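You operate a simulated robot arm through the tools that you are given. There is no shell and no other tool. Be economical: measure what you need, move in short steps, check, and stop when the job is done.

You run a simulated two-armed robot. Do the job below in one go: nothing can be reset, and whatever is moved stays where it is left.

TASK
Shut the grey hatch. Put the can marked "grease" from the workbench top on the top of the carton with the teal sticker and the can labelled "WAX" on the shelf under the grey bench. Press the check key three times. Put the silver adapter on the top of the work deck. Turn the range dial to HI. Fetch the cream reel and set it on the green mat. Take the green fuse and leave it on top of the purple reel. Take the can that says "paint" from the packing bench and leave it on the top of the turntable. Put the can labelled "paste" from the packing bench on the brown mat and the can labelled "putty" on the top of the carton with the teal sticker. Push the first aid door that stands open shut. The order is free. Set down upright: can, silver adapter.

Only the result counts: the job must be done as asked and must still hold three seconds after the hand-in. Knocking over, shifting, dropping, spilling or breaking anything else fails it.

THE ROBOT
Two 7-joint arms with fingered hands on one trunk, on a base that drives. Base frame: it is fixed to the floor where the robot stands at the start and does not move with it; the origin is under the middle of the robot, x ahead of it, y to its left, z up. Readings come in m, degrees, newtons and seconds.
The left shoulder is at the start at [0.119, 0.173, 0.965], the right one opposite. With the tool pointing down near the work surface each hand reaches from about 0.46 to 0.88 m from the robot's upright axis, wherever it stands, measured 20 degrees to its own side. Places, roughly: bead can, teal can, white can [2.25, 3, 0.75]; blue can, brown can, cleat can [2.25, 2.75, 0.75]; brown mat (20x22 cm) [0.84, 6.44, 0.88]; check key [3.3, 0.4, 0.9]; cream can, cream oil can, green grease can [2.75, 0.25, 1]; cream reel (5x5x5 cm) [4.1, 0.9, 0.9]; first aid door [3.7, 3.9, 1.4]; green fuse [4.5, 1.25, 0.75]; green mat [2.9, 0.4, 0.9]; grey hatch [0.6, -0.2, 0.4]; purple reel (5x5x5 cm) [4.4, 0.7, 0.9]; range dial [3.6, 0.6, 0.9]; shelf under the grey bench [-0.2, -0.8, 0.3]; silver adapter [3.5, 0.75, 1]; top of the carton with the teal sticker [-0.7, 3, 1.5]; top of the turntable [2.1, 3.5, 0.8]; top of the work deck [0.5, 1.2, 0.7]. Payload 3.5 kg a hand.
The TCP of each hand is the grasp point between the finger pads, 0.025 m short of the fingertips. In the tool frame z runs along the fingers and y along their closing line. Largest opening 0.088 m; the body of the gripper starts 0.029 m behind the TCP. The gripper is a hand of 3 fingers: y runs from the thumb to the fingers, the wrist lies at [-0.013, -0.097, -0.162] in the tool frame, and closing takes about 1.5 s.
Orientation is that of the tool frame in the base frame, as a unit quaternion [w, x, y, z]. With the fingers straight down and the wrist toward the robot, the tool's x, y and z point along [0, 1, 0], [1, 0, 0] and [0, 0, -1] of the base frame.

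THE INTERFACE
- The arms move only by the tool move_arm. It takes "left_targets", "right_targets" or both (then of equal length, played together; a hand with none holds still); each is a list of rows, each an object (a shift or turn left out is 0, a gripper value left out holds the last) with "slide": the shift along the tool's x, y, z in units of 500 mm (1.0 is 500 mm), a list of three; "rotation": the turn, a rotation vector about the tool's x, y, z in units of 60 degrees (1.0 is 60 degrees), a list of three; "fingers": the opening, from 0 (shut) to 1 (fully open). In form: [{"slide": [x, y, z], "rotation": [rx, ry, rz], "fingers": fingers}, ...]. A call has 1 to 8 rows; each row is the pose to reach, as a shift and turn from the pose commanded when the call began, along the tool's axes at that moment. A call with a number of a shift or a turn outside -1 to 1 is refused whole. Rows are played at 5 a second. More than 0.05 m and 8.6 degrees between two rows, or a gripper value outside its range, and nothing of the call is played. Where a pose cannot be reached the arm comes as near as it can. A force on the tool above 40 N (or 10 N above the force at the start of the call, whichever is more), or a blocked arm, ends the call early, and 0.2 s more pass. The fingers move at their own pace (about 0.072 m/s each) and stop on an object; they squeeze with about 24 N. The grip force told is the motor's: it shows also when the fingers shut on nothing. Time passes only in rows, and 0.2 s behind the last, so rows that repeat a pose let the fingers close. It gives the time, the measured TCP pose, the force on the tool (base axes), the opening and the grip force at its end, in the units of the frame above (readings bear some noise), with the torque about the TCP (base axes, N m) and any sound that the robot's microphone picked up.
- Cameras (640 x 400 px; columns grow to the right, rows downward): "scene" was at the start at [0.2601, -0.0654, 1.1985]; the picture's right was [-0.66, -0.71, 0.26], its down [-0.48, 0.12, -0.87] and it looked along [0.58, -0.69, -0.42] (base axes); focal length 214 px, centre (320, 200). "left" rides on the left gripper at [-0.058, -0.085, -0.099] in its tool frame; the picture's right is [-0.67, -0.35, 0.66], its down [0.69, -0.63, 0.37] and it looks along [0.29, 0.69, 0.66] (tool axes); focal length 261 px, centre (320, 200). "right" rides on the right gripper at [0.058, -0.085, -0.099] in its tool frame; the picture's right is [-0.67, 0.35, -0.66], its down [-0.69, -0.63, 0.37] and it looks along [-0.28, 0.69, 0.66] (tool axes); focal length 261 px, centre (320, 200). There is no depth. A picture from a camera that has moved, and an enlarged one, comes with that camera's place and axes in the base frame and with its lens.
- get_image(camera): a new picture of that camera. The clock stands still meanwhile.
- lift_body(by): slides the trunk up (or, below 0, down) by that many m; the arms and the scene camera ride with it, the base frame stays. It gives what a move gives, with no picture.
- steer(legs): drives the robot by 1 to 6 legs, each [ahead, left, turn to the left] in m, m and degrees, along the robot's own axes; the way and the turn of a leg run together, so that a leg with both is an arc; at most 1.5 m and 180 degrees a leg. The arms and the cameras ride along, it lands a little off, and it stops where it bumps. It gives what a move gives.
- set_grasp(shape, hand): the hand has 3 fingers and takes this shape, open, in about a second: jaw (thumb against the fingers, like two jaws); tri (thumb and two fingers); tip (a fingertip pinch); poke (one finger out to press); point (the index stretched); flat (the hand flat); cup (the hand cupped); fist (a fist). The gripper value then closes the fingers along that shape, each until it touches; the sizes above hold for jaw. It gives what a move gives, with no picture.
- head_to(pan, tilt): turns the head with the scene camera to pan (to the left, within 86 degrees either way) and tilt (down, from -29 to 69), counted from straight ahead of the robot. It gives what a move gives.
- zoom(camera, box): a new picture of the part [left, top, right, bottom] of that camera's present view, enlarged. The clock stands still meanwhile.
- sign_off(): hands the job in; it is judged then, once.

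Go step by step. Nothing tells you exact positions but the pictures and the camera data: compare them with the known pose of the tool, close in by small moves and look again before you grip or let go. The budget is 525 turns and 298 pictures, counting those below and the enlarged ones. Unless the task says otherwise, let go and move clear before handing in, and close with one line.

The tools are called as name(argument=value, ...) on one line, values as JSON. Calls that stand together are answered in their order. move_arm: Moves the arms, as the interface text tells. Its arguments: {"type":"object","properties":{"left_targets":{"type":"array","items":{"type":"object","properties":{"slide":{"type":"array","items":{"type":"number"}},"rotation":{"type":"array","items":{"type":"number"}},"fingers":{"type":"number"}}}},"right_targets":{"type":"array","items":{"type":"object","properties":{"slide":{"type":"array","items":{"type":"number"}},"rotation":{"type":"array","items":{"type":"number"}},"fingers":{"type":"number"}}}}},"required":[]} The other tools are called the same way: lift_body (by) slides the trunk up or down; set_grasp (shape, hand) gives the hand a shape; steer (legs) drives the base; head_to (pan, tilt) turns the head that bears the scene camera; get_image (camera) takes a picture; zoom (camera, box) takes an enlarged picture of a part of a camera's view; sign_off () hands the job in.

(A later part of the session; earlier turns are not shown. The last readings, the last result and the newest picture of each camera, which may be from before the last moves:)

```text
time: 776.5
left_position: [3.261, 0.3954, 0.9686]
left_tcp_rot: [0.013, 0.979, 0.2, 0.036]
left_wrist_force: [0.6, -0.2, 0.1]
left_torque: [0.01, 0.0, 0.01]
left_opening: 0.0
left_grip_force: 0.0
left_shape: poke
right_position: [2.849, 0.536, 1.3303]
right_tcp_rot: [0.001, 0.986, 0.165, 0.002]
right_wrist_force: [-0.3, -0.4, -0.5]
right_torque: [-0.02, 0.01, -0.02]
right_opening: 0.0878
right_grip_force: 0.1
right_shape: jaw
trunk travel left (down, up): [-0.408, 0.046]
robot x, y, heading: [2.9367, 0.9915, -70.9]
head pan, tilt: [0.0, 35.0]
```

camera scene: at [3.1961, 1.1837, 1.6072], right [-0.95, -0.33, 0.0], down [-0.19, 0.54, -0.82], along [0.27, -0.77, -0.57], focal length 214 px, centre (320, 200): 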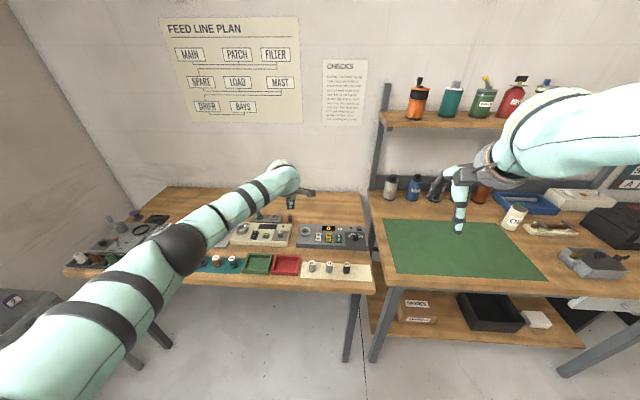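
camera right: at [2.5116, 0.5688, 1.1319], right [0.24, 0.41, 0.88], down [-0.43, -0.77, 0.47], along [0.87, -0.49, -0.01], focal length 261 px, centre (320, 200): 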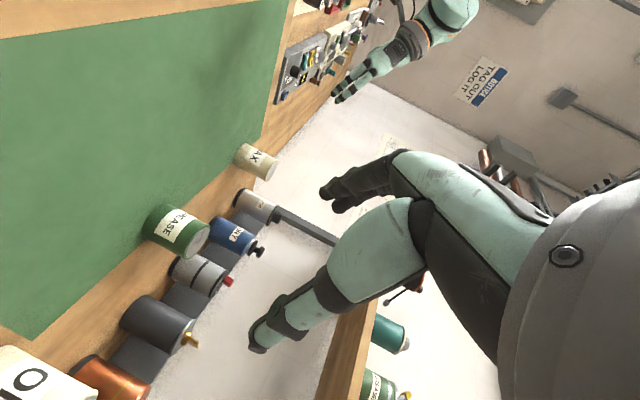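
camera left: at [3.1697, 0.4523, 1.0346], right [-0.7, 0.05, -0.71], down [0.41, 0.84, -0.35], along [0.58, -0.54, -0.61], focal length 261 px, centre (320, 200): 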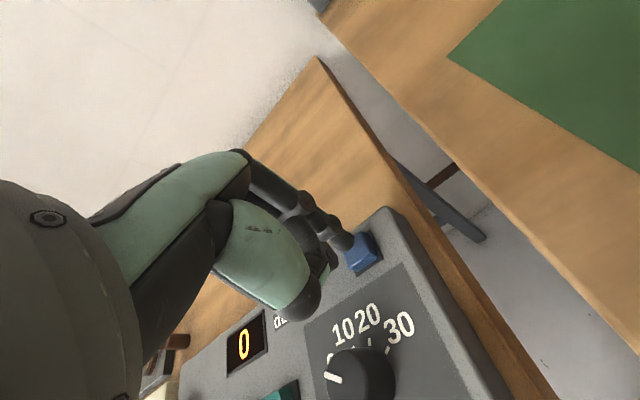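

Three clicks were heard, so the check key is done. Next is the range dial on the cream panel.

lift_body(by=0.045)

steer(legs=[[-0.1, 0.37, 0]])

get_image(camera="left")

zoom(camera="scene", box=[240, 160, 400, 290])

```text
time: 777.4
left_position: [3.2612, 0.3968, 1.0143]
left_tcp_rot: [0.014, 0.979, 0.201, 0.037]
left_wrist_force: [-0.3, 0.1, 0.5]
left_torque: [0.01, 0.01, -0.03]
left_opening: 0.0001
left_grip_force: 0.0
left_shape: poke
right_position: [2.8487, 0.5361, 1.3763]
right_tcp_rot: [0.0, 0.986, 0.165, 0.002]
right_wrist_force: [-0.1, 0.9, -0.3]
right_torque: [0.01, -0.02, 0.01]
right_opening: 0.0876
right_grip_force: 0.0
right_shape: jaw
trunk travel left (down, up): [-0.453, 0.001]
robot x, y, heading: [2.94, 0.9916, -71.2]
head pan, tilt: [0.0, 35.0]
```

```text
time: 779.8
left_position: [3.5745, 0.6104, 1.0143]
left_tcp_rot: [0.013, 0.979, 0.201, 0.036]
left_wrist_force: [0.4, -0.1, 0.3]
left_torque: [0.03, 0.0, 0.0]
left_opening: 0.0
left_grip_force: 0.0
left_shape: poke
right_position: [3.158, 0.7501, 1.3745]
right_tcp_rot: [0.0, 0.986, 0.166, 0.003]
right_wrist_force: [-0.3, 0.6, 0.8]
right_torque: [-0.01, 0.01, 0.0]
right_opening: 0.0881
right_grip_force: 0.0
right_shape: jaw
trunk travel left (down, up): [-0.453, 0.001]
robot x, y, heading: [3.2505, 1.2034, -70.9]
head pan, tilt: [0.0, 35.0]
```

```text
89 pictures are left
camera left: at [3.4805, 0.6665, 1.1066], right [-0.7, 0.05, -0.71], down [0.41, 0.84, -0.34], along [0.59, -0.53, -0.61], focal length 261 px, centre (320, 200)
```

left: 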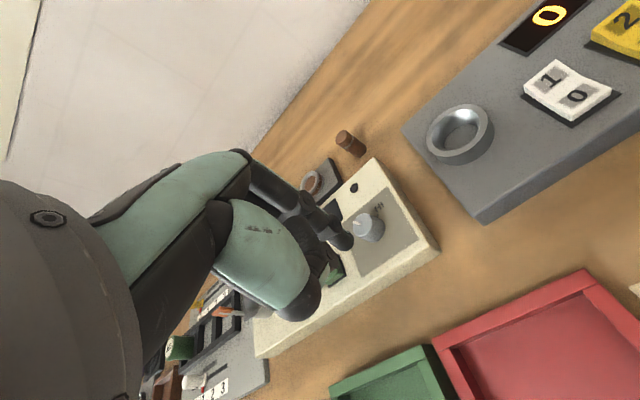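

```text
3.08 times, centred on (320, 225) of scene
camera zoom: at [3.2745, 1.1271, 1.609], right [-0.95, -0.33, 0.0], down [-0.19, 0.54, -0.82], along [0.27, -0.77, -0.57], focal length 660 px, centre (320, 123)
```

zoom: 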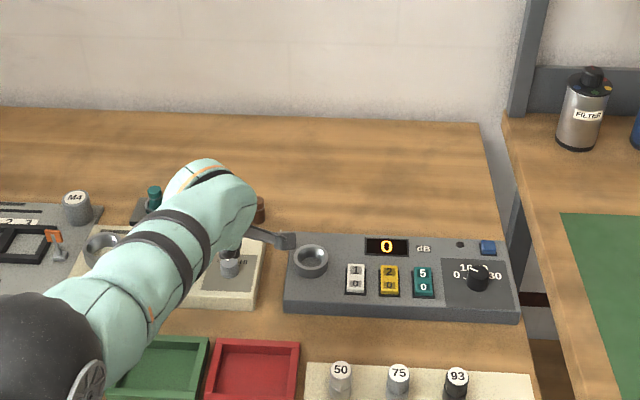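

zoom(camera="left", box=[310, 160, 450, 290])

```text
3.08 times, centred on (380, 225) of left
camera zoom: at [3.4805, 0.6665, 1.1066], right [-0.7, 0.05, -0.71], down [0.41, 0.84, -0.34], along [0.59, -0.53, -0.61], focal length 802 px, centre (135, 123)
```

zoom: 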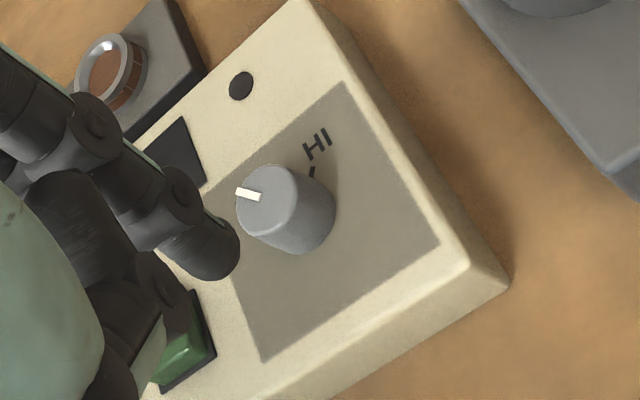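

The pointer stands at LO and HI is about 84° clockwise. I switch to the jaw, move over the knob, and will grip and turn it.

set_grasp(shape="jaw", hand="left")

steer(legs=[[0.062, 0.014, 0]])

lift_body(by=-0.045)

get_image(camera="left")

```text
time: 780.7
left_position: [3.5754, 0.6123, 1.0138]
left_tcp_rot: [0.015, 0.979, 0.201, 0.036]
left_wrist_force: [-0.8, -0.5, 0.1]
left_torque: [-0.02, 0.01, 0.03]
left_opening: 0.0878
left_grip_force: 0.1
left_shape: jaw
right_position: [3.1622, 0.752, 1.3763]
right_tcp_rot: [0.001, 0.986, 0.165, 0.002]
right_wrist_force: [-0.1, -0.3, -0.7]
right_torque: [0.0, 0.02, -0.01]
right_opening: 0.088
right_grip_force: 0.1
right_shape: jaw
trunk travel left (down, up): [-0.453, 0.001]
robot x, y, heading: [3.2493, 1.2043, -71.2]
head pan, tilt: [0.0, 35.0]
```

```text
time: 781.7
left_position: [3.6041, 0.5659, 1.02]
left_tcp_rot: [0.018, 0.979, 0.201, 0.039]
left_wrist_force: [-0.1, -0.2, -0.3]
left_torque: [-0.06, -0.01, -0.02]
left_opening: 0.0878
left_grip_force: 0.2
left_shape: jaw
right_position: [3.1874, 0.7081, 1.3789]
right_tcp_rot: [0.004, 0.986, 0.165, 0.004]
right_wrist_force: [-0.6, -0.3, 0.1]
right_torque: [-0.03, -0.07, 0.01]
right_opening: 0.0879
right_grip_force: 0.0
right_shape: jaw
trunk travel left (down, up): [-0.453, 0.001]
robot x, y, heading: [3.2841, 1.1477, -70.9]
head pan, tilt: [0.0, 35.0]
```

```text
time: 782.5
left_position: [3.6097, 0.5565, 0.9678]
left_tcp_rot: [0.012, 0.979, 0.201, 0.036]
left_wrist_force: [0.3, -0.7, 0.4]
left_torque: [0.0, 0.04, -0.01]
left_opening: 0.0879
left_grip_force: 0.1
left_shape: jaw
right_position: [3.1938, 0.6966, 1.3293]
right_tcp_rot: [0.0, 0.986, 0.165, 0.002]
right_wrist_force: [-0.4, 0.1, 0.1]
right_torque: [-0.01, 0.0, -0.03]
right_opening: 0.0879
right_grip_force: 0.1
right_shape: jaw
trunk travel left (down, up): [-0.408, 0.046]
robot x, y, heading: [3.2877, 1.1502, -71.1]
head pan, tilt: [0.0, 35.0]
```

```text
86 pictures are left
camera left: at [3.5161, 0.6128, 1.0603], right [-0.7, 0.05, -0.71], down [0.41, 0.84, -0.34], along [0.58, -0.53, -0.61], focal length 261 px, centre (320, 200)
```

left: 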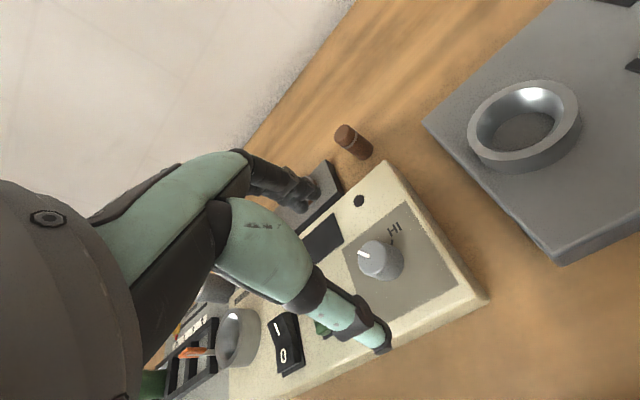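

move_arm(left_targets=[{"slide": [-0.01, -0.008, 0]}, {"slide": [-0.019, -0.015, 0]}, {"slide": [-0.019, -0.015, 0], "fingers": 0.6}, {"slide": [-0.019, -0.015, 0], "fingers": 0.6}])

lift_body(by=-0.025)

get_image(camera="left")

```text
time: 783.5
left_position: [3.5963, 0.5618, 0.9687]
left_tcp_rot: [0.012, 0.979, 0.201, 0.036]
left_wrist_force: [-0.2, -0.6, 0.3]
left_torque: [-0.03, 0.0, 0.03]
left_opening: 0.0535
left_grip_force: 0.1
left_shape: jaw
right_position: [3.1944, 0.6971, 1.3313]
right_tcp_rot: [0.001, 0.986, 0.165, 0.002]
right_wrist_force: [0.2, 1.1, -1.0]
right_torque: [-0.01, 0.02, -0.04]
right_opening: 0.0882
right_grip_force: 0.1
right_shape: jaw
trunk travel left (down, up): [-0.408, 0.046]
robot x, y, heading: [3.286, 1.1506, -71.0]
head pan, tilt: [0.0, 35.0]
```

```text
time: 784.2
left_position: [3.5961, 0.5621, 0.9434]
left_tcp_rot: [0.015, 0.979, 0.201, 0.037]
left_wrist_force: [-0.1, -0.2, -0.1]
left_torque: [-0.02, 0.02, 0.01]
left_opening: 0.053
left_grip_force: 0.1
left_shape: jaw
right_position: [3.1947, 0.6981, 1.3057]
right_tcp_rot: [0.0, 0.986, 0.165, 0.001]
right_wrist_force: [0.1, -0.4, -0.3]
right_torque: [0.0, 0.01, -0.03]
right_opening: 0.0876
right_grip_force: 0.1
right_shape: jaw
trunk travel left (down, up): [-0.383, 0.071]
robot x, y, heading: [3.2851, 1.1508, -71.1]
head pan, tilt: [0.0, 35.0]
```

```text
85 pictures are left
camera left: at [3.5035, 0.6171, 1.0355], right [-0.7, 0.05, -0.71], down [0.41, 0.84, -0.35], along [0.58, -0.53, -0.61], focal length 261 px, centre (320, 200)
```

left: 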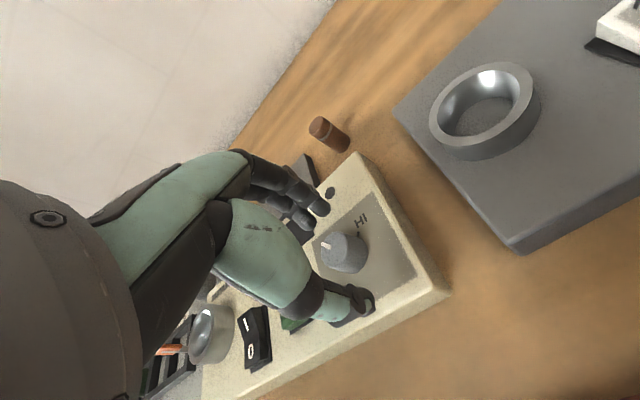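

lift_body(by=-0.013)

move_arm(left_targets=[{"fingers": 0}, {"fingers": 0}, {"fingers": 0}, {"fingers": 0}, {"fingers": 0}])

get_image(camera="left")

```text
time: 784.9
left_position: [3.597, 0.56, 0.9308]
left_tcp_rot: [0.013, 0.979, 0.201, 0.037]
left_wrist_force: [0.4, 0.6, 0.0]
left_torque: [0.0, -0.01, -0.02]
left_opening: 0.0532
left_grip_force: 0.0
left_shape: jaw
right_position: [3.1944, 0.6972, 1.293]
right_tcp_rot: [0.0, 0.986, 0.165, 0.002]
right_wrist_force: [-0.1, 0.1, 0.2]
right_torque: [0.02, -0.01, 0.02]
right_opening: 0.0879
right_grip_force: 0.1
right_shape: jaw
trunk travel left (down, up): [-0.37, 0.084]
robot x, y, heading: [3.2863, 1.1489, -70.8]
head pan, tilt: [0.0, 35.0]
```

```text
time: 786.1
left_position: [3.594, 0.562, 0.9317]
left_tcp_rot: [0.014, 0.979, 0.201, 0.037]
left_wrist_force: [-7.2, -3.2, 4.0]
left_torque: [-0.06, 0.14, -0.11]
left_opening: 0.0093
left_grip_force: 23.8
left_shape: jaw
right_position: [3.1932, 0.6981, 1.2935]
right_tcp_rot: [0.001, 0.986, 0.165, 0.003]
right_wrist_force: [0.6, 0.1, 0.1]
right_torque: [0.02, 0.01, 0.02]
right_opening: 0.088
right_grip_force: 0.1
right_shape: jaw
trunk travel left (down, up): [-0.37, 0.084]
robot x, y, heading: [3.2803, 1.1509, -71.0]
head pan, tilt: [0.0, 35.0]
```

```text
84 pictures are left
camera left: at [3.5015, 0.6172, 1.0237], right [-0.7, 0.05, -0.71], down [0.41, 0.84, -0.35], along [0.58, -0.54, -0.61], focal length 261 px, centre (320, 200)
```

left: 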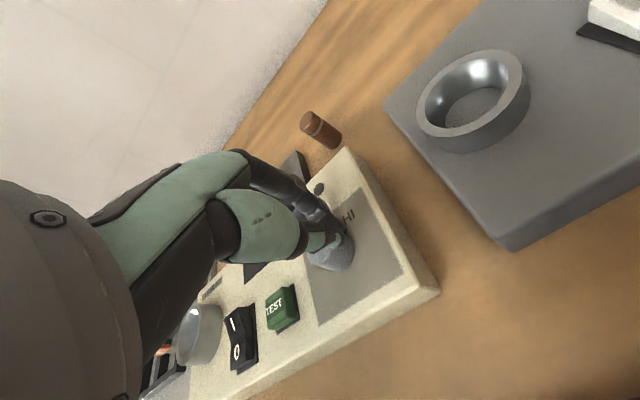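

move_arm(left_targets=[{"rotation": [0, 0, 0.13]}, {"rotation": [0, 0, 0.26]}, {"rotation": [0, 0, 0.39]}, {"rotation": [0, 0, 0.52]}])

get_image(camera="left")

```text
time: 787.1
left_position: [3.5959, 0.5599, 0.9294]
left_tcp_rot: [0.004, 0.997, -0.07, 0.039]
left_wrist_force: [-4.3, -3.7, 1.1]
left_torque: [-0.09, 0.02, -0.03]
left_opening: 0.0069
left_grip_force: 23.6
left_shape: jaw
right_position: [3.1931, 0.6981, 1.2922]
right_tcp_rot: [0.0, 0.986, 0.165, 0.003]
right_wrist_force: [-0.5, 1.0, 0.3]
right_torque: [-0.02, -0.02, 0.0]
right_opening: 0.0881
right_grip_force: 0.1
right_shape: jaw
trunk travel left (down, up): [-0.37, 0.084]
robot x, y, heading: [3.2842, 1.1474, -71.2]
head pan, tilt: [0.0, 35.0]
```

```text
83 pictures are left
camera left: at [3.5439, 0.6537, 1.0252], right [-0.56, 0.43, -0.71], down [0.79, 0.52, -0.31], along [0.23, -0.74, -0.64], focal length 261 px, centre (320, 200)
```

left: 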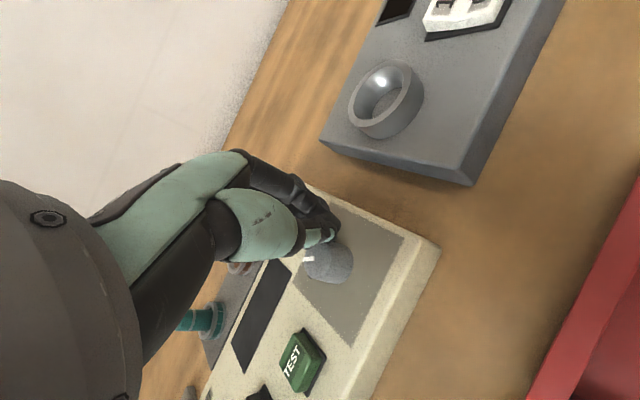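

move_arm(left_targets=[{"rotation": [0, 0, 0.13]}, {"rotation": [0, 0, 0.26]}, {"rotation": [0, 0, 0.39]}, {"rotation": [0, 0, 0.52]}])

get_image(camera="left")

```text
time: 788.1
left_position: [3.6064, 0.5885, 0.9445]
left_tcp_rot: [-0.007, 0.941, -0.336, 0.039]
left_wrist_force: [0.2, 1.0, -0.1]
left_torque: [0.0, 0.01, 0.02]
left_opening: 0.0057
left_grip_force: 23.9
left_shape: jaw
left hand out of reach, approached as far as the arm can: row 2, 3, 4
right_position: [3.1957, 0.6995, 1.2923]
right_tcp_rot: [0.001, 0.986, 0.165, 0.002]
right_wrist_force: [0.2, 0.1, 0.5]
right_torque: [0.02, 0.0, 0.03]
right_opening: 0.088
right_grip_force: 0.0
right_shape: jaw
trunk travel left (down, up): [-0.37, 0.084]
robot x, y, heading: [3.2834, 1.1514, -70.9]
head pan, tilt: [0.0, 35.0]
```

```text
82 pictures are left
camera left: at [3.6092, 0.6912, 1.0448], right [-0.25, 0.68, -0.69], down [0.95, 0.05, -0.29], along [-0.17, -0.73, -0.67], focal length 261 px, centre (320, 200)
```

left: 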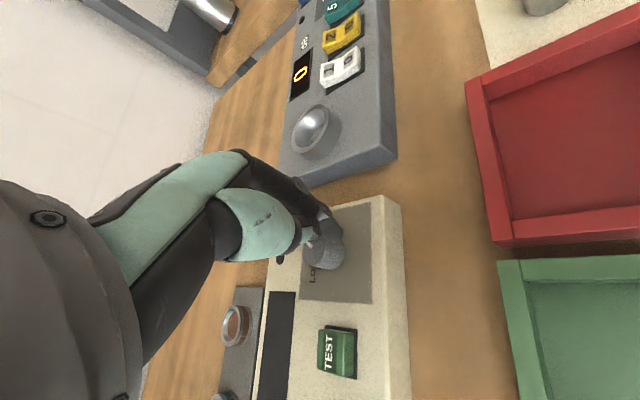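

lift_body(by=0.05)

zoom(camera="left", box=[280, 180, 440, 330])

```text
time: 789.0
left_position: [3.6043, 0.5872, 1.0059]
left_tcp_rot: [-0.003, 0.942, -0.333, 0.042]
left_wrist_force: [0.7, 1.0, -0.8]
left_torque: [0.0, -0.01, 0.01]
left_opening: 0.0059
left_grip_force: 24.3
left_shape: jaw
right_position: [3.1947, 0.6979, 1.3434]
right_tcp_rot: [0.0, 0.986, 0.164, 0.002]
right_wrist_force: [-0.2, 0.0, -0.4]
right_torque: [0.0, 0.0, 0.01]
right_opening: 0.088
right_grip_force: 0.1
right_shape: jaw
trunk travel left (down, up): [-0.42, 0.034]
robot x, y, heading: [3.2863, 1.151, -71.0]
head pan, tilt: [0.0, 35.0]
```

```text
2.67 times, centred on (360, 255) of left
camera zoom: at [3.6073, 0.6915, 1.1032], right [-0.24, 0.68, -0.69], down [0.96, 0.05, -0.29], along [-0.16, -0.73, -0.66], focal length 695 px, centre (213, 53)
```

zoom: 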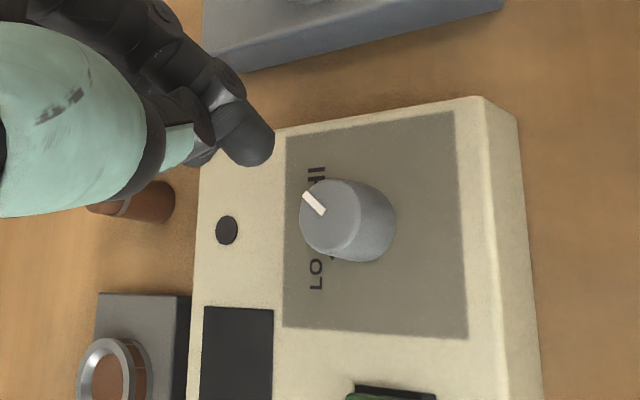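

zoom(camera="left", box=[325, 215, 395, 275])

```text
6.67 times, centred on (360, 245) of left
camera zoom: at [3.6073, 0.6915, 1.1032], right [-0.24, 0.68, -0.69], down [0.96, 0.05, -0.29], along [-0.16, -0.73, -0.66], focal length 1738 px, centre (53, -100)
```

zoom: 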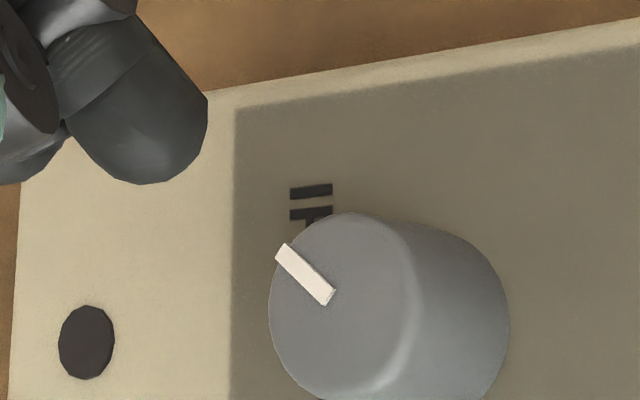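

The pointer now stands at HI. Next I yaw the hand back and go to the silver adapter ("50").

move_arm(left_targets=[{"slide": [0, 0, -0.03], "rotation": [0, 0, -0.13], "fingers": 1}, {"slide": [0, 0, -0.06], "rotation": [0, 0, -0.26]}, {"slide": [0, 0, -0.09], "rotation": [0, 0, -0.39]}, {"slide": [0, 0, -0.1], "rotation": [0, 0, -0.52]}, {"slide": [0, 0, -0.1], "rotation": [0, 0, -0.65]}, {"slide": [0, 0, -0.1], "rotation": [0, 0, -0.78]}, {"slide": [0, 0, -0.1], "rotation": [0, 0, -0.91]}, {"slide": [0, 0, -0.1], "rotation": [0, 0, -1.0]}])

steer(legs=[[-0.134, -0.159, 0]])

get_image(camera="left")

zoom(camera="scene", box=[220, 150, 400, 300])

```text
time: 790.8
left_position: [3.601, 0.5893, 1.0548]
left_tcp_rot: [0.02, 0.982, 0.182, 0.039]
left_wrist_force: [0.4, 0.5, 0.5]
left_torque: [0.02, 0.0, 0.03]
left_opening: 0.0876
left_grip_force: 0.1
left_shape: jaw
right_position: [3.1947, 0.698, 1.3433]
right_tcp_rot: [0.001, 0.986, 0.165, 0.001]
right_wrist_force: [0.3, -0.5, 0.0]
right_torque: [0.01, -0.01, -0.03]
right_opening: 0.0878
right_grip_force: 0.1
right_shape: jaw
trunk travel left (down, up): [-0.42, 0.034]
robot x, y, heading: [3.284, 1.1489, -70.8]
head pan, tilt: [0.0, 35.0]
```

```text
time: 792.4
left_position: [3.4102, 0.6614, 1.0528]
left_tcp_rot: [0.018, 0.983, 0.181, 0.036]
left_wrist_force: [0.5, 0.0, -0.2]
left_torque: [-0.01, 0.04, 0.01]
left_opening: 0.0875
left_grip_force: 0.0
left_shape: jaw
right_position: [3.003, 0.7714, 1.3424]
right_tcp_rot: [-0.001, 0.986, 0.165, 0.0]
right_wrist_force: [0.5, 0.6, 0.2]
right_torque: [0.05, 0.01, 0.01]
right_opening: 0.0878
right_grip_force: 0.0
right_shape: jaw
trunk travel left (down, up): [-0.42, 0.034]
robot x, y, heading: [3.0906, 1.2243, -71.2]
head pan, tilt: [0.0, 35.0]
```

```text
79 pictures are left
camera left: at [3.3185, 0.7224, 1.1448], right [-0.7, 0.07, -0.71], down [0.44, 0.82, -0.35], along [0.56, -0.56, -0.6], focal length 261 px, centre (320, 200)
```

left: 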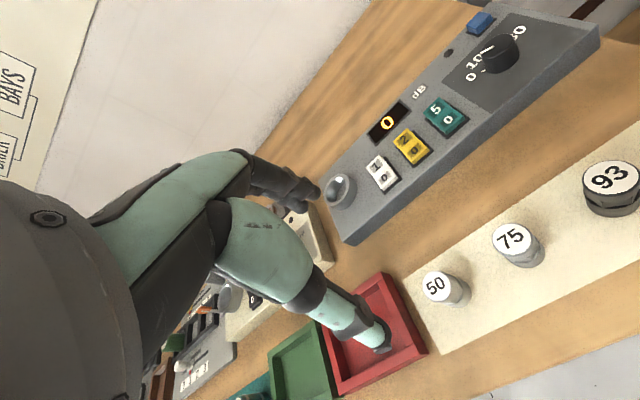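

```text
2.67 times, centred on (310, 225) of scene
camera zoom: at [3.121, 1.1466, 1.5764], right [-0.95, -0.33, 0.0], down [-0.19, 0.55, -0.82], along [0.26, -0.77, -0.58], focal length 572 px, centre (347, 133)
```

zoom: 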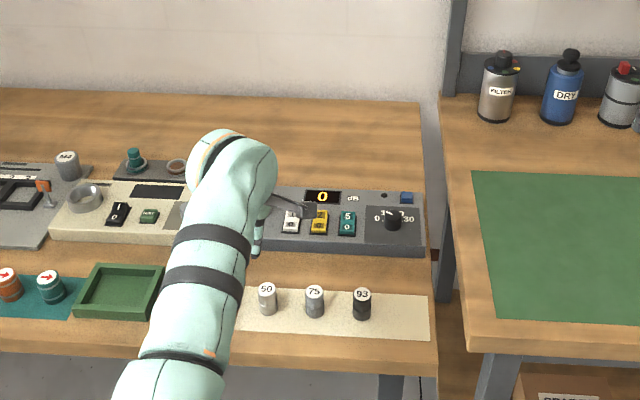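

move_arm(left_targets=[{"slide": [0, 0, 0], "fingers": 0.7}, {"slide": [0, 0, 0], "fingers": 0.7}])

lift_body(by=-0.12)

get_image(camera="left")

```text
time: 793.0
left_position: [3.4085, 0.6624, 1.054]
left_tcp_rot: [0.019, 0.983, 0.181, 0.038]
left_wrist_force: [-0.1, -1.1, 0.3]
left_torque: [-0.02, 0.0, -0.01]
left_opening: 0.0622
left_grip_force: 0.1
left_shape: jaw
right_position: [3.0004, 0.7707, 1.3421]
right_tcp_rot: [0.001, 0.986, 0.165, 0.001]
right_wrist_force: [0.1, 0.1, -0.4]
right_torque: [-0.03, 0.01, 0.01]
right_opening: 0.0879
right_grip_force: 0.1
right_shape: jaw
trunk travel left (down, up): [-0.42, 0.034]
robot x, y, heading: [3.0942, 1.2224, -71.0]
head pan, tilt: [0.0, 35.0]
```

```text
time: 794.5
left_position: [3.4067, 0.6628, 0.9354]
left_tcp_rot: [0.018, 0.983, 0.181, 0.039]
left_wrist_force: [-0.1, 0.1, -0.6]
left_torque: [0.01, 0.02, 0.01]
left_opening: 0.0618
left_grip_force: 0.0
left_shape: jaw
right_position: [2.9992, 0.7729, 1.222]
right_tcp_rot: [0.002, 0.986, 0.165, 0.002]
right_wrist_force: [0.1, -0.5, -0.4]
right_torque: [-0.02, 0.01, 0.0]
right_opening: 0.088
right_grip_force: 0.0
right_shape: jaw
trunk travel left (down, up): [-0.3, 0.154]
robot x, y, heading: [3.0915, 1.221, -70.9]
head pan, tilt: [0.0, 35.0]
```

```text
77 pictures are left
camera left: at [3.3157, 0.724, 1.0262], right [-0.69, 0.07, -0.72], down [0.45, 0.82, -0.35], along [0.57, -0.56, -0.6], focal length 261 px, centre (320, 200)
```

left: 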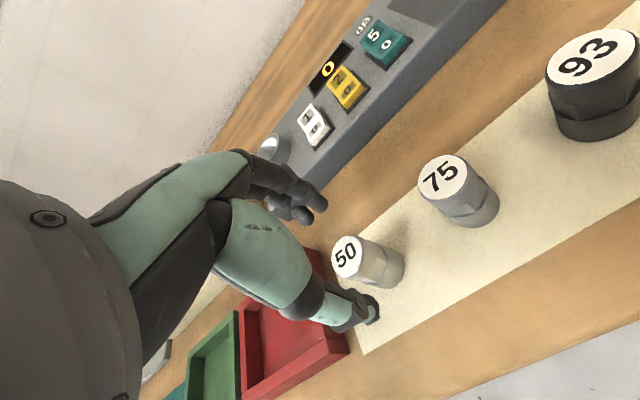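

lift_body(by=-0.048)

move_arm(left_targets=[{"fingers": 0}, {"fingers": 0}, {"fingers": 0}, {"fingers": 0}, {"fingers": 0}])

lift_body(by=0.2)

get_image(camera="left")

```text
time: 795.4
left_position: [3.4354, 0.6672, 0.8878]
left_tcp_rot: [0.02, 0.978, 0.197, 0.058]
left_wrist_force: [-0.4, 0.1, 2.3]
left_torque: [0.11, 0.09, 0.06]
left_opening: 0.0621
left_grip_force: 0.0
left_shape: jaw
right_position: [2.9991, 0.7748, 1.1745]
right_tcp_rot: [0.002, 0.986, 0.164, 0.002]
right_wrist_force: [0.0, -0.2, 0.2]
right_torque: [-0.03, 0.0, 0.01]
right_opening: 0.088
right_grip_force: 0.1
right_shape: jaw
trunk travel left (down, up): [-0.252, 0.202]
robot x, y, heading: [3.0902, 1.2228, -71.1]
head pan, tilt: [0.0, 35.0]
```

```text
time: 796.8
left_position: [3.4429, 0.6649, 0.8906]
left_tcp_rot: [0.024, 0.978, 0.2, 0.059]
left_wrist_force: [0.0, -0.7, 0.2]
left_torque: [0.01, 0.02, -0.06]
left_opening: 0.0075
left_grip_force: 23.8
left_shape: jaw
right_position: [2.9991, 0.7719, 1.1745]
right_tcp_rot: [0.001, 0.986, 0.166, 0.002]
right_wrist_force: [0.5, -0.4, -0.2]
right_torque: [0.01, 0.03, 0.02]
right_opening: 0.0877
right_grip_force: 0.1
right_shape: jaw
trunk travel left (down, up): [-0.252, 0.202]
robot x, y, heading: [3.0932, 1.225, -71.0]
head pan, tilt: [0.0, 35.0]
stopped in row 5 (left hand): the arm was blocked; the commanded pose is now the measured one
```

```text
time: 799.0
left_position: [3.4371, 0.6654, 1.0915]
left_tcp_rot: [0.022, 0.978, 0.198, 0.056]
left_wrist_force: [0.2, -0.3, -0.5]
left_torque: [0.01, -0.01, 0.0]
left_opening: 0.0078
left_grip_force: 24.1
left_shape: jaw
right_position: [3.0007, 0.7739, 1.3744]
right_tcp_rot: [0.0, 0.986, 0.165, 0.002]
right_wrist_force: [0.9, -0.6, -0.5]
right_torque: [-0.01, -0.02, 0.0]
right_opening: 0.0879
right_grip_force: 0.0
right_shape: jaw
trunk travel left (down, up): [-0.452, 0.002]
robot x, y, heading: [3.0891, 1.2252, -71.0]
head pan, tilt: [0.0, 35.0]
```

```text
76 pictures are left
camera left: at [3.3409, 0.723, 1.179], right [-0.67, 0.05, -0.74], down [0.43, 0.84, -0.34], along [0.61, -0.54, -0.58], focal length 261 px, centre (320, 200)
```

left: 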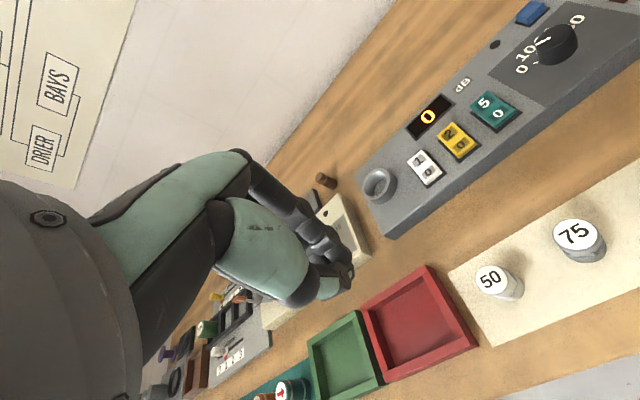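

steer(legs=[[-0.12, 0, 0]])

move_arm(left_targets=[{"slide": [0, 0.06, 0], "fingers": 0.7}, {"slide": [0, 0.12, 0.02], "fingers": 0.7}, {"slide": [0, 0.18, 0.04]}, {"slide": [0, 0.24, 0.06]}])

get_image(camera="scene")

```text
time: 800.2
left_position: [3.4004, 0.7738, 1.0885]
left_tcp_rot: [0.021, 0.979, 0.197, 0.056]
left_wrist_force: [0.3, 0.8, 0.3]
left_torque: [0.03, -0.01, 0.03]
left_opening: 0.0074
left_grip_force: 23.7
left_shape: jaw
right_position: [2.9616, 0.8812, 1.3733]
right_tcp_rot: [-0.001, 0.986, 0.165, 0.002]
right_wrist_force: [-0.1, -1.3, 0.5]
right_torque: [0.02, 0.0, 0.01]
right_opening: 0.0878
right_grip_force: 0.0
right_shape: jaw
trunk travel left (down, up): [-0.452, 0.002]
robot x, y, heading: [3.0535, 1.3371, -71.2]
head pan, tilt: [0.0, 35.0]
```

```text
time: 801.2
left_position: [3.4233, 0.7278, 1.0862]
left_tcp_rot: [0.025, 0.978, 0.198, 0.056]
left_wrist_force: [0.5, 0.8, 0.3]
left_torque: [0.03, -0.03, 0.02]
left_opening: 0.0616
left_grip_force: 0.1
left_shape: jaw
left hand out of reach, approached as far as the arm can: row 2, 3, 4
right_position: [2.9596, 0.887, 1.375]
right_tcp_rot: [0.001, 0.986, 0.165, 0.002]
right_wrist_force: [0.0, 0.9, -1.3]
right_torque: [-0.02, -0.02, 0.0]
right_opening: 0.0877
right_grip_force: 0.1
right_shape: jaw
trunk travel left (down, up): [-0.452, 0.002]
robot x, y, heading: [3.0505, 1.3336, -71.1]
head pan, tilt: [0.0, 35.0]
```

```text
75 pictures are left
camera scene: at [3.0758, 1.2648, 1.6082], right [-0.95, -0.33, 0.0], down [-0.19, 0.54, -0.82], along [0.27, -0.78, -0.57], focal length 214 px, centre (320, 200)
```

scene: 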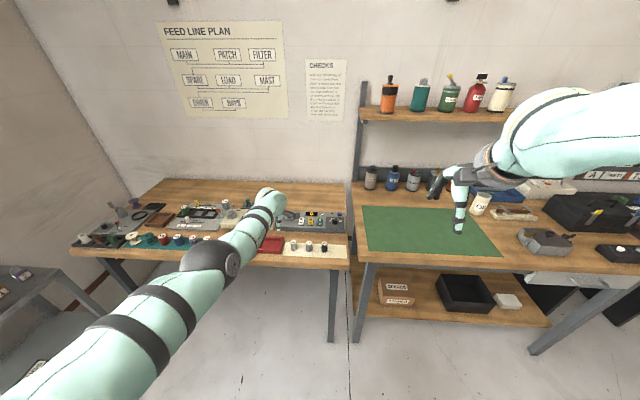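

lift_body(by=-0.12)

move_arm(left_targets=[{"slide": [-0.02, 0.06, 0]}, {"slide": [-0.04, 0.12, 0]}, {"slide": [-0.06, 0.18, 0]}])

```text
time: 802.7
left_position: [3.4241, 0.7273, 0.9662]
left_tcp_rot: [0.024, 0.978, 0.198, 0.056]
left_wrist_force: [0.5, -0.3, -0.1]
left_torque: [-0.04, -0.03, -0.01]
left_opening: 0.0615
left_grip_force: 0.1
left_shape: jaw
right_position: [2.9591, 0.886, 1.2542]
right_tcp_rot: [0.001, 0.986, 0.166, 0.001]
right_wrist_force: [-0.3, 0.0, 0.5]
right_torque: [0.02, -0.02, 0.0]
right_opening: 0.0879
right_grip_force: 0.1
right_shape: jaw
trunk travel left (down, up): [-0.332, 0.122]
robot x, y, heading: [3.0489, 1.3376, -71.0]
head pan, tilt: [0.0, 35.0]
```

```text
time: 803.5
left_position: [3.4245, 0.7157, 0.9623]
left_tcp_rot: [0.023, 0.978, 0.198, 0.056]
left_wrist_force: [0.3, 0.3, 0.5]
left_torque: [-0.01, -0.04, -0.01]
left_opening: 0.0615
left_grip_force: 0.1
left_shape: jaw
left hand out of reach, approached as far as the arm can: row 1, 2, 3
right_position: [2.9598, 0.886, 1.2553]
right_tcp_rot: [0.001, 0.986, 0.166, 0.002]
right_wrist_force: [0.3, 0.2, -1.0]
right_torque: [-0.01, 0.01, -0.01]
right_opening: 0.0879
right_grip_force: 0.2
right_shape: jaw
trunk travel left (down, up): [-0.332, 0.122]
robot x, y, heading: [3.054, 1.337, -71.1]
head pan, tilt: [0.0, 35.0]
```

steer(legs=[[0.044, -0.032, 0]])

get_image(camera="left")

```text
time: 804.5
left_position: [3.4114, 0.6681, 0.966]
left_tcp_rot: [0.025, 0.978, 0.198, 0.055]
left_wrist_force: [0.6, 0.0, 0.8]
left_torque: [-0.01, 0.03, -0.01]
left_opening: 0.0612
left_grip_force: 0.0
left_shape: jaw
right_position: [2.9468, 0.8413, 1.258]
right_tcp_rot: [0.004, 0.986, 0.165, 0.0]
right_wrist_force: [-0.2, 0.2, 0.0]
right_torque: [-0.03, 0.02, -0.04]
right_opening: 0.088
right_grip_force: 0.0
right_shape: jaw
trunk travel left (down, up): [-0.332, 0.122]
robot x, y, heading: [3.0375, 1.2836, -71.3]
head pan, tilt: [0.0, 35.0]
```

```text
74 pictures are left
camera left: at [3.3148, 0.7266, 1.0533], right [-0.67, 0.04, -0.74], down [0.43, 0.84, -0.34], along [0.61, -0.55, -0.58], focal length 261 px, centre (320, 200)
```

left: 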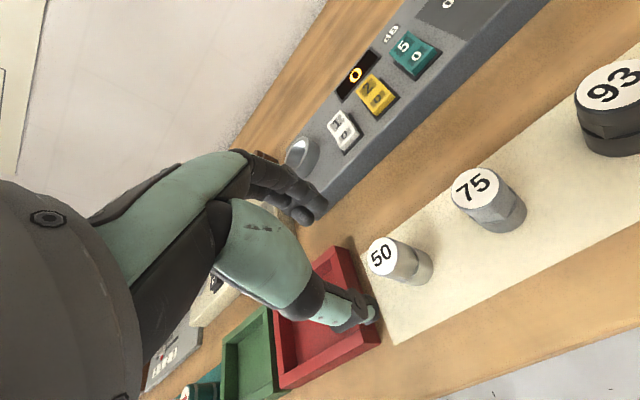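

lift_body(by=-0.05)

lift_body(by=-0.025)

get_image(camera="left")

```text
time: 805.4
left_position: [3.4089, 0.6626, 0.9129]
left_tcp_rot: [0.024, 0.978, 0.198, 0.056]
left_wrist_force: [1.0, 0.3, -0.3]
left_torque: [-0.02, 0.0, 0.02]
left_opening: 0.0611
left_grip_force: 0.2
left_shape: jaw
right_position: [2.9455, 0.8326, 1.2049]
right_tcp_rot: [0.0, 0.986, 0.165, 0.002]
right_wrist_force: [0.1, -1.0, 0.0]
right_torque: [-0.01, 0.03, 0.03]
right_opening: 0.0879
right_grip_force: 0.0
right_shape: jaw
trunk travel left (down, up): [-0.282, 0.172]
robot x, y, heading: [3.0376, 1.2819, -71.0]
head pan, tilt: [0.0, 35.0]
```

```text
time: 806.1
left_position: [3.4101, 0.6654, 0.8878]
left_tcp_rot: [0.023, 0.978, 0.198, 0.056]
left_wrist_force: [-0.6, -1.0, 6.3]
left_torque: [0.16, 0.08, 0.03]
left_opening: 0.0604
left_grip_force: 0.1
left_shape: jaw
right_position: [2.9446, 0.8359, 1.1803]
right_tcp_rot: [0.001, 0.986, 0.165, 0.002]
right_wrist_force: [-0.2, 0.2, -0.2]
right_torque: [0.0, 0.04, -0.01]
right_opening: 0.0878
right_grip_force: 0.0
right_shape: jaw
trunk travel left (down, up): [-0.257, 0.197]
robot x, y, heading: [3.0339, 1.285, -70.9]
head pan, tilt: [0.0, 35.0]
```

```text
73 pictures are left
camera left: at [3.3123, 0.7226, 0.9758], right [-0.67, 0.04, -0.74], down [0.43, 0.84, -0.34], along [0.61, -0.54, -0.58], focal length 261 px, centre (320, 200)
```

left: 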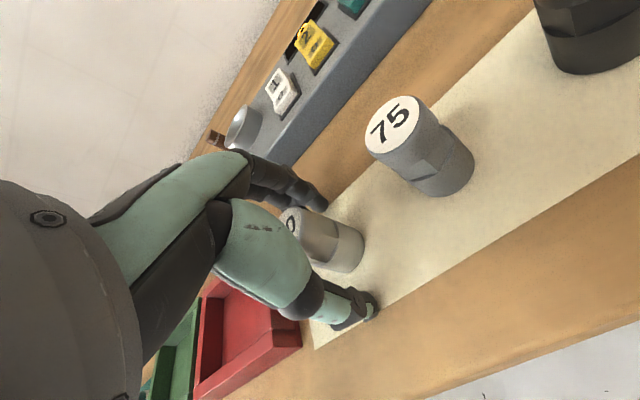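

lift_body(by=0.007)

move_arm(left_targets=[{"fingers": 0}, {"fingers": 0}, {"fingers": 0}, {"fingers": 0}, {"fingers": 0}])

lift_body(by=0.08)

get_image(camera="left")

```text
time: 806.7
left_position: [3.409, 0.6653, 0.8951]
left_tcp_rot: [0.023, 0.978, 0.199, 0.057]
left_wrist_force: [-0.3, -0.1, 0.6]
left_torque: [0.0, 0.0, 0.0]
left_opening: 0.0615
left_grip_force: 0.0
left_shape: jaw
right_position: [2.9444, 0.8353, 1.1872]
right_tcp_rot: [0.001, 0.986, 0.165, 0.001]
right_wrist_force: [-0.5, 0.1, 0.2]
right_torque: [0.03, 0.03, 0.02]
right_opening: 0.088
right_grip_force: 0.1
right_shape: jaw
trunk travel left (down, up): [-0.264, 0.19]
robot x, y, heading: [3.0365, 1.2861, -71.2]
head pan, tilt: [0.0, 35.0]
```

```text
time: 807.9
left_position: [3.4104, 0.6631, 0.8942]
left_tcp_rot: [0.023, 0.978, 0.198, 0.056]
left_wrist_force: [-0.3, 0.7, 0.2]
left_torque: [0.04, -0.02, 0.01]
left_opening: 0.0198
left_grip_force: 23.9
left_shape: jaw
right_position: [2.945, 0.8329, 1.1876]
right_tcp_rot: [0.0, 0.986, 0.165, 0.001]
right_wrist_force: [0.0, -0.3, 0.2]
right_torque: [0.01, 0.0, -0.03]
right_opening: 0.0878
right_grip_force: 0.0
right_shape: jaw
trunk travel left (down, up): [-0.264, 0.19]
robot x, y, heading: [3.0373, 1.2821, -71.2]
head pan, tilt: [0.0, 35.0]
```

```text
time: 809.0
left_position: [3.41, 0.6641, 0.9741]
left_tcp_rot: [0.023, 0.978, 0.199, 0.057]
left_wrist_force: [-0.2, -0.6, -0.6]
left_torque: [0.0, -0.01, 0.04]
left_opening: 0.0198
left_grip_force: 23.8
left_shape: jaw
right_position: [2.9447, 0.8335, 1.2653]
right_tcp_rot: [0.001, 0.986, 0.165, 0.002]
right_wrist_force: [0.0, 0.2, -0.1]
right_torque: [0.0, 0.0, 0.02]
right_opening: 0.0878
right_grip_force: 0.1
right_shape: jaw
trunk travel left (down, up): [-0.344, 0.11]
robot x, y, heading: [3.0382, 1.2864, -70.8]
head pan, tilt: [0.0, 35.0]
```

```text
72 pictures are left
camera left: at [3.3136, 0.7216, 1.0623], right [-0.67, 0.04, -0.74], down [0.43, 0.84, -0.34], along [0.61, -0.54, -0.58], focal length 261 px, centre (320, 200)
```

left: 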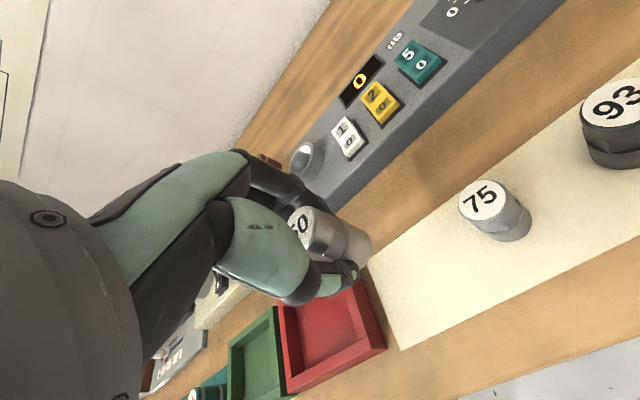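

lift_body(by=0.1)

steer(legs=[[0, 0, -109], [0.9, 0, 0], [0.7, -0.25, 0], [0, 0, 16]])

head_to(pan=10, tilt=35)

get_image(camera="scene")

```text
time: 810.4
left_position: [3.4107, 0.6654, 1.0976]
left_tcp_rot: [0.039, 0.977, 0.199, 0.058]
left_wrist_force: [-0.2, 0.2, -1.2]
left_torque: [-0.02, 0.01, -0.03]
left_opening: 0.0197
left_grip_force: 24.5
left_shape: jaw
right_position: [2.9459, 0.8332, 1.3672]
right_tcp_rot: [0.001, 0.986, 0.165, 0.002]
right_wrist_force: [0.7, 0.2, 0.4]
right_torque: [0.0, -0.01, 0.05]
right_opening: 0.088
right_grip_force: 0.1
right_shape: jaw
trunk travel left (down, up): [-0.444, 0.01]
robot x, y, heading: [3.0324, 1.2841, -70.8]
head pan, tilt: [0.0, 35.0]
```

```text
time: 824.1
left_position: [0.8159, 1.1903, 1.0968]
left_tcp_rot: [0.069, 0.818, -0.571, 0.013]
left_wrist_force: [-0.2, 0.6, -0.3]
left_torque: [0.01, -0.03, 0.01]
left_opening: 0.0191
left_grip_force: 23.9
left_shape: jaw
right_position: [1.0075, 1.6475, 1.3649]
right_tcp_rot: [0.001, 0.799, -0.601, 0.001]
right_wrist_force: [1.0, 1.1, -0.8]
right_torque: [0.0, -0.04, 0.0]
right_opening: 0.0878
right_grip_force: 0.0
right_shape: jaw
trunk travel left (down, up): [-0.444, 0.01]
robot x, y, heading: [1.4545, 1.5345, -163.8]
head pan, tilt: [0.0, 35.0]
```

```text
time: 824.9
left_position: [0.8156, 1.1897, 1.0976]
left_tcp_rot: [0.068, 0.818, -0.571, 0.013]
left_wrist_force: [-0.8, 0.3, -1.1]
left_torque: [-0.02, -0.01, -0.01]
left_opening: 0.0192
left_grip_force: 23.8
left_shape: jaw
right_position: [1.0063, 1.6459, 1.3667]
right_tcp_rot: [0.001, 0.799, -0.601, 0.001]
right_wrist_force: [-0.1, -0.1, 0.1]
right_torque: [-0.02, 0.0, -0.03]
right_opening: 0.0878
right_grip_force: 0.0
right_shape: jaw
trunk travel left (down, up): [-0.444, 0.01]
robot x, y, heading: [1.4539, 1.5331, -163.8]
head pan, tilt: [10.0, 35.0]
```

```text
71 pictures are left
camera scene: at [1.3828, 1.4969, 1.6005], right [-0.44, 0.9, 0.0], down [0.52, 0.25, -0.82], along [-0.74, -0.36, -0.57], focal length 214 px, centre (320, 200)
```

scene: 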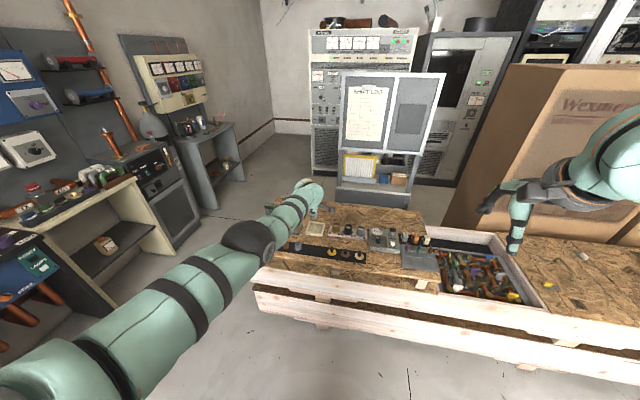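

zoom(camera="scene", box=[250, 190, 550, 340])

```text
2.13 times, centred on (400, 265) of scene
camera zoom: at [1.3828, 1.4969, 1.6005], right [-0.44, 0.9, 0.0], down [0.52, 0.25, -0.82], along [-0.74, -0.36, -0.57], focal length 458 px, centre (149, 61)
```

zoom: 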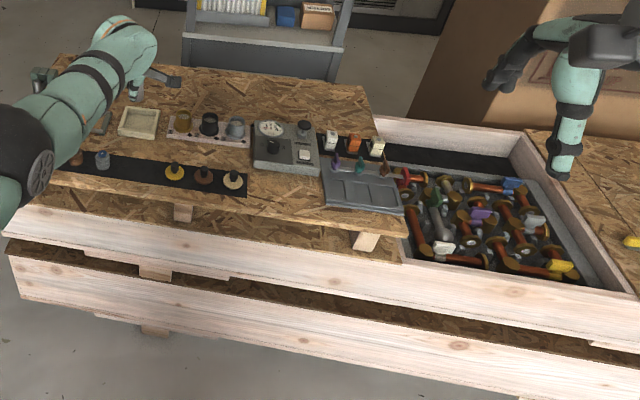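

steer(legs=[[0.0935, -0.324, 0]])

lift_body(by=-0.28)

get_image(camera="left")

zoom(camera="scene", box=[200, 60, 440, 240])

```text
time: 827.1
left_position: [0.6372, 1.4725, 1.0979]
left_tcp_rot: [0.067, 0.819, -0.57, 0.012]
left_wrist_force: [0.5, -0.2, -0.1]
left_torque: [0.01, -0.02, -0.01]
left_opening: 0.019
left_grip_force: 23.8
left_shape: jaw
right_position: [0.8287, 1.9294, 1.3669]
right_tcp_rot: [0.002, 0.799, -0.601, -0.001]
right_wrist_force: [-1.4, -0.3, -0.1]
right_torque: [0.02, 0.0, -0.01]
right_opening: 0.088
right_grip_force: 0.1
right_shape: jaw
trunk travel left (down, up): [-0.444, 0.01]
robot x, y, heading: [1.272, 1.8163, -164.0]
head pan, tilt: [10.0, 35.0]
```

```text
time: 829.9
left_position: [0.6376, 1.4751, 0.8172]
left_tcp_rot: [0.069, 0.819, -0.569, 0.012]
left_wrist_force: [0.1, -0.3, -1.3]
left_torque: [0.04, 0.02, 0.0]
left_opening: 0.0189
left_grip_force: 24.1
left_shape: jaw
right_position: [0.8281, 1.9317, 1.0873]
right_tcp_rot: [0.003, 0.799, -0.601, 0.0]
right_wrist_force: [0.2, 0.0, 0.1]
right_torque: [-0.03, 0.02, 0.02]
right_opening: 0.088
right_grip_force: 0.1
right_shape: jaw
trunk travel left (down, up): [-0.164, 0.29]
robot x, y, heading: [1.2739, 1.8225, -163.8]
head pan, tilt: [10.0, 35.0]
```

```text
69 pictures are left
camera left: at [0.7028, 1.5701, 0.9029], right [0.05, 0.66, -0.75], down [0.81, -0.47, -0.36], along [-0.59, -0.59, -0.56], focal length 261 px, centre (320, 200)
```

left: 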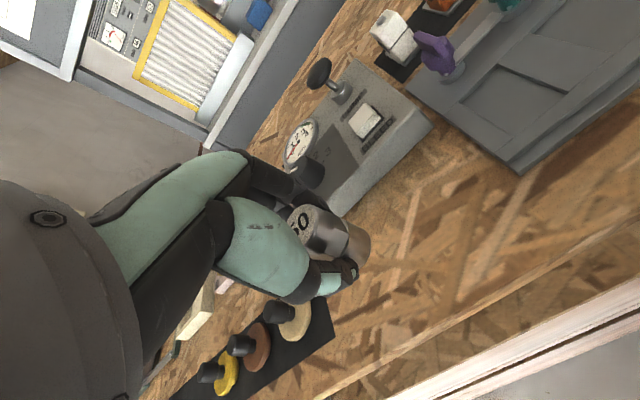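

```text
2.22 times, centred on (320, 150) of scene
camera zoom: at [1.0945, 1.7509, 1.2846], right [-0.44, 0.9, -0.04], down [0.67, 0.3, -0.67], along [-0.6, -0.32, -0.74], focal length 477 px, centre (320, 311)
```

zoom: 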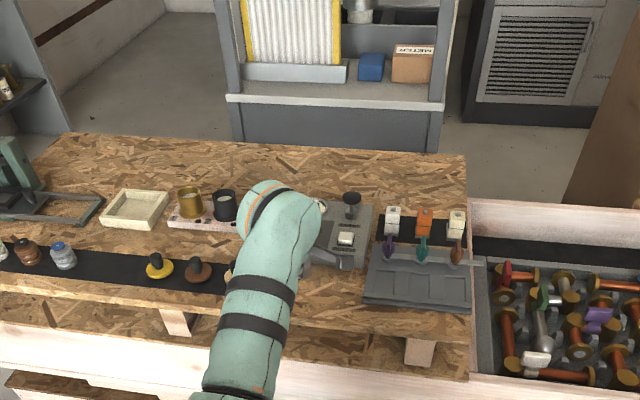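

lift_body(by=-0.07)

lift_body(by=-0.012)

```text
time: 830.8
left_position: [0.6353, 1.4754, 0.7589]
left_tcp_rot: [0.074, 0.819, -0.569, 0.009]
left_wrist_force: [8.8, 3.3, 26.7]
left_torque: [0.0, -0.17, 0.02]
left_opening: 0.0224
left_grip_force: 24.0
left_shape: jaw
right_position: [0.8271, 1.9333, 1.0224]
right_tcp_rot: [0.0, 0.8, -0.601, 0.002]
right_wrist_force: [-0.1, -0.4, -1.0]
right_torque: [-0.02, -0.02, -0.01]
right_opening: 0.0877
right_grip_force: 0.1
right_shape: jaw
trunk travel left (down, up): [-0.102, 0.352]
robot x, y, heading: [1.2748, 1.8178, -164.0]
head pan, tilt: [10.0, 35.0]
stopped: the force on the tool passed its limit at 43 N (the readings are from after the stop); the commanded pose is now the measured one
```

```text
time: 831.2
left_position: [0.6337, 1.4763, 0.7557]
left_tcp_rot: [0.079, 0.819, -0.569, 0.005]
left_wrist_force: [5.4, 1.2, 30.0]
left_torque: [-0.05, -0.12, 0.02]
left_opening: 0.0221
left_grip_force: 24.1
left_shape: jaw
right_position: [0.8271, 1.9315, 1.0124]
right_tcp_rot: [-0.001, 0.799, -0.601, 0.004]
right_wrist_force: [-0.1, -0.7, 0.2]
right_torque: [-0.02, 0.01, 0.0]
right_opening: 0.0877
right_grip_force: 0.0
right_shape: jaw
trunk travel left (down, up): [-0.095, 0.359]
robot x, y, heading: [1.2788, 1.8179, -164.0]
head pan, tilt: [10.0, 35.0]
stopped: the force on the tool passed its limit at 56 N (the readings are from after the stop); the commanded pose is now the measured one
```

lift_body(by=0.01)

get_image(camera="left")

```text
time: 831.8
left_position: [0.6326, 1.4749, 0.7589]
left_tcp_rot: [0.072, 0.818, -0.57, 0.009]
left_wrist_force: [0.2, 0.4, 3.2]
left_torque: [0.01, -0.02, -0.01]
left_opening: 0.0208
left_grip_force: 23.8
left_shape: jaw
right_position: [0.825, 1.9302, 1.0219]
right_tcp_rot: [-0.002, 0.8, -0.6, 0.004]
right_wrist_force: [0.1, -0.7, 0.1]
right_torque: [0.0, 0.01, -0.04]
right_opening: 0.088
right_grip_force: 0.1
right_shape: jaw
trunk travel left (down, up): [-0.105, 0.349]
robot x, y, heading: [1.2734, 1.8184, -163.7]
head pan, tilt: [10.0, 35.0]
```

```text
67 pictures are left
camera left: at [0.6997, 1.5698, 0.8428], right [0.05, 0.66, -0.75], down [0.8, -0.47, -0.36], along [-0.59, -0.59, -0.55], focal length 261 px, centre (320, 200)
```

left: 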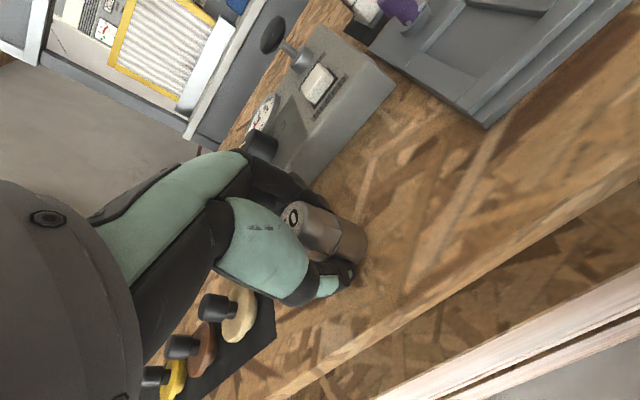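

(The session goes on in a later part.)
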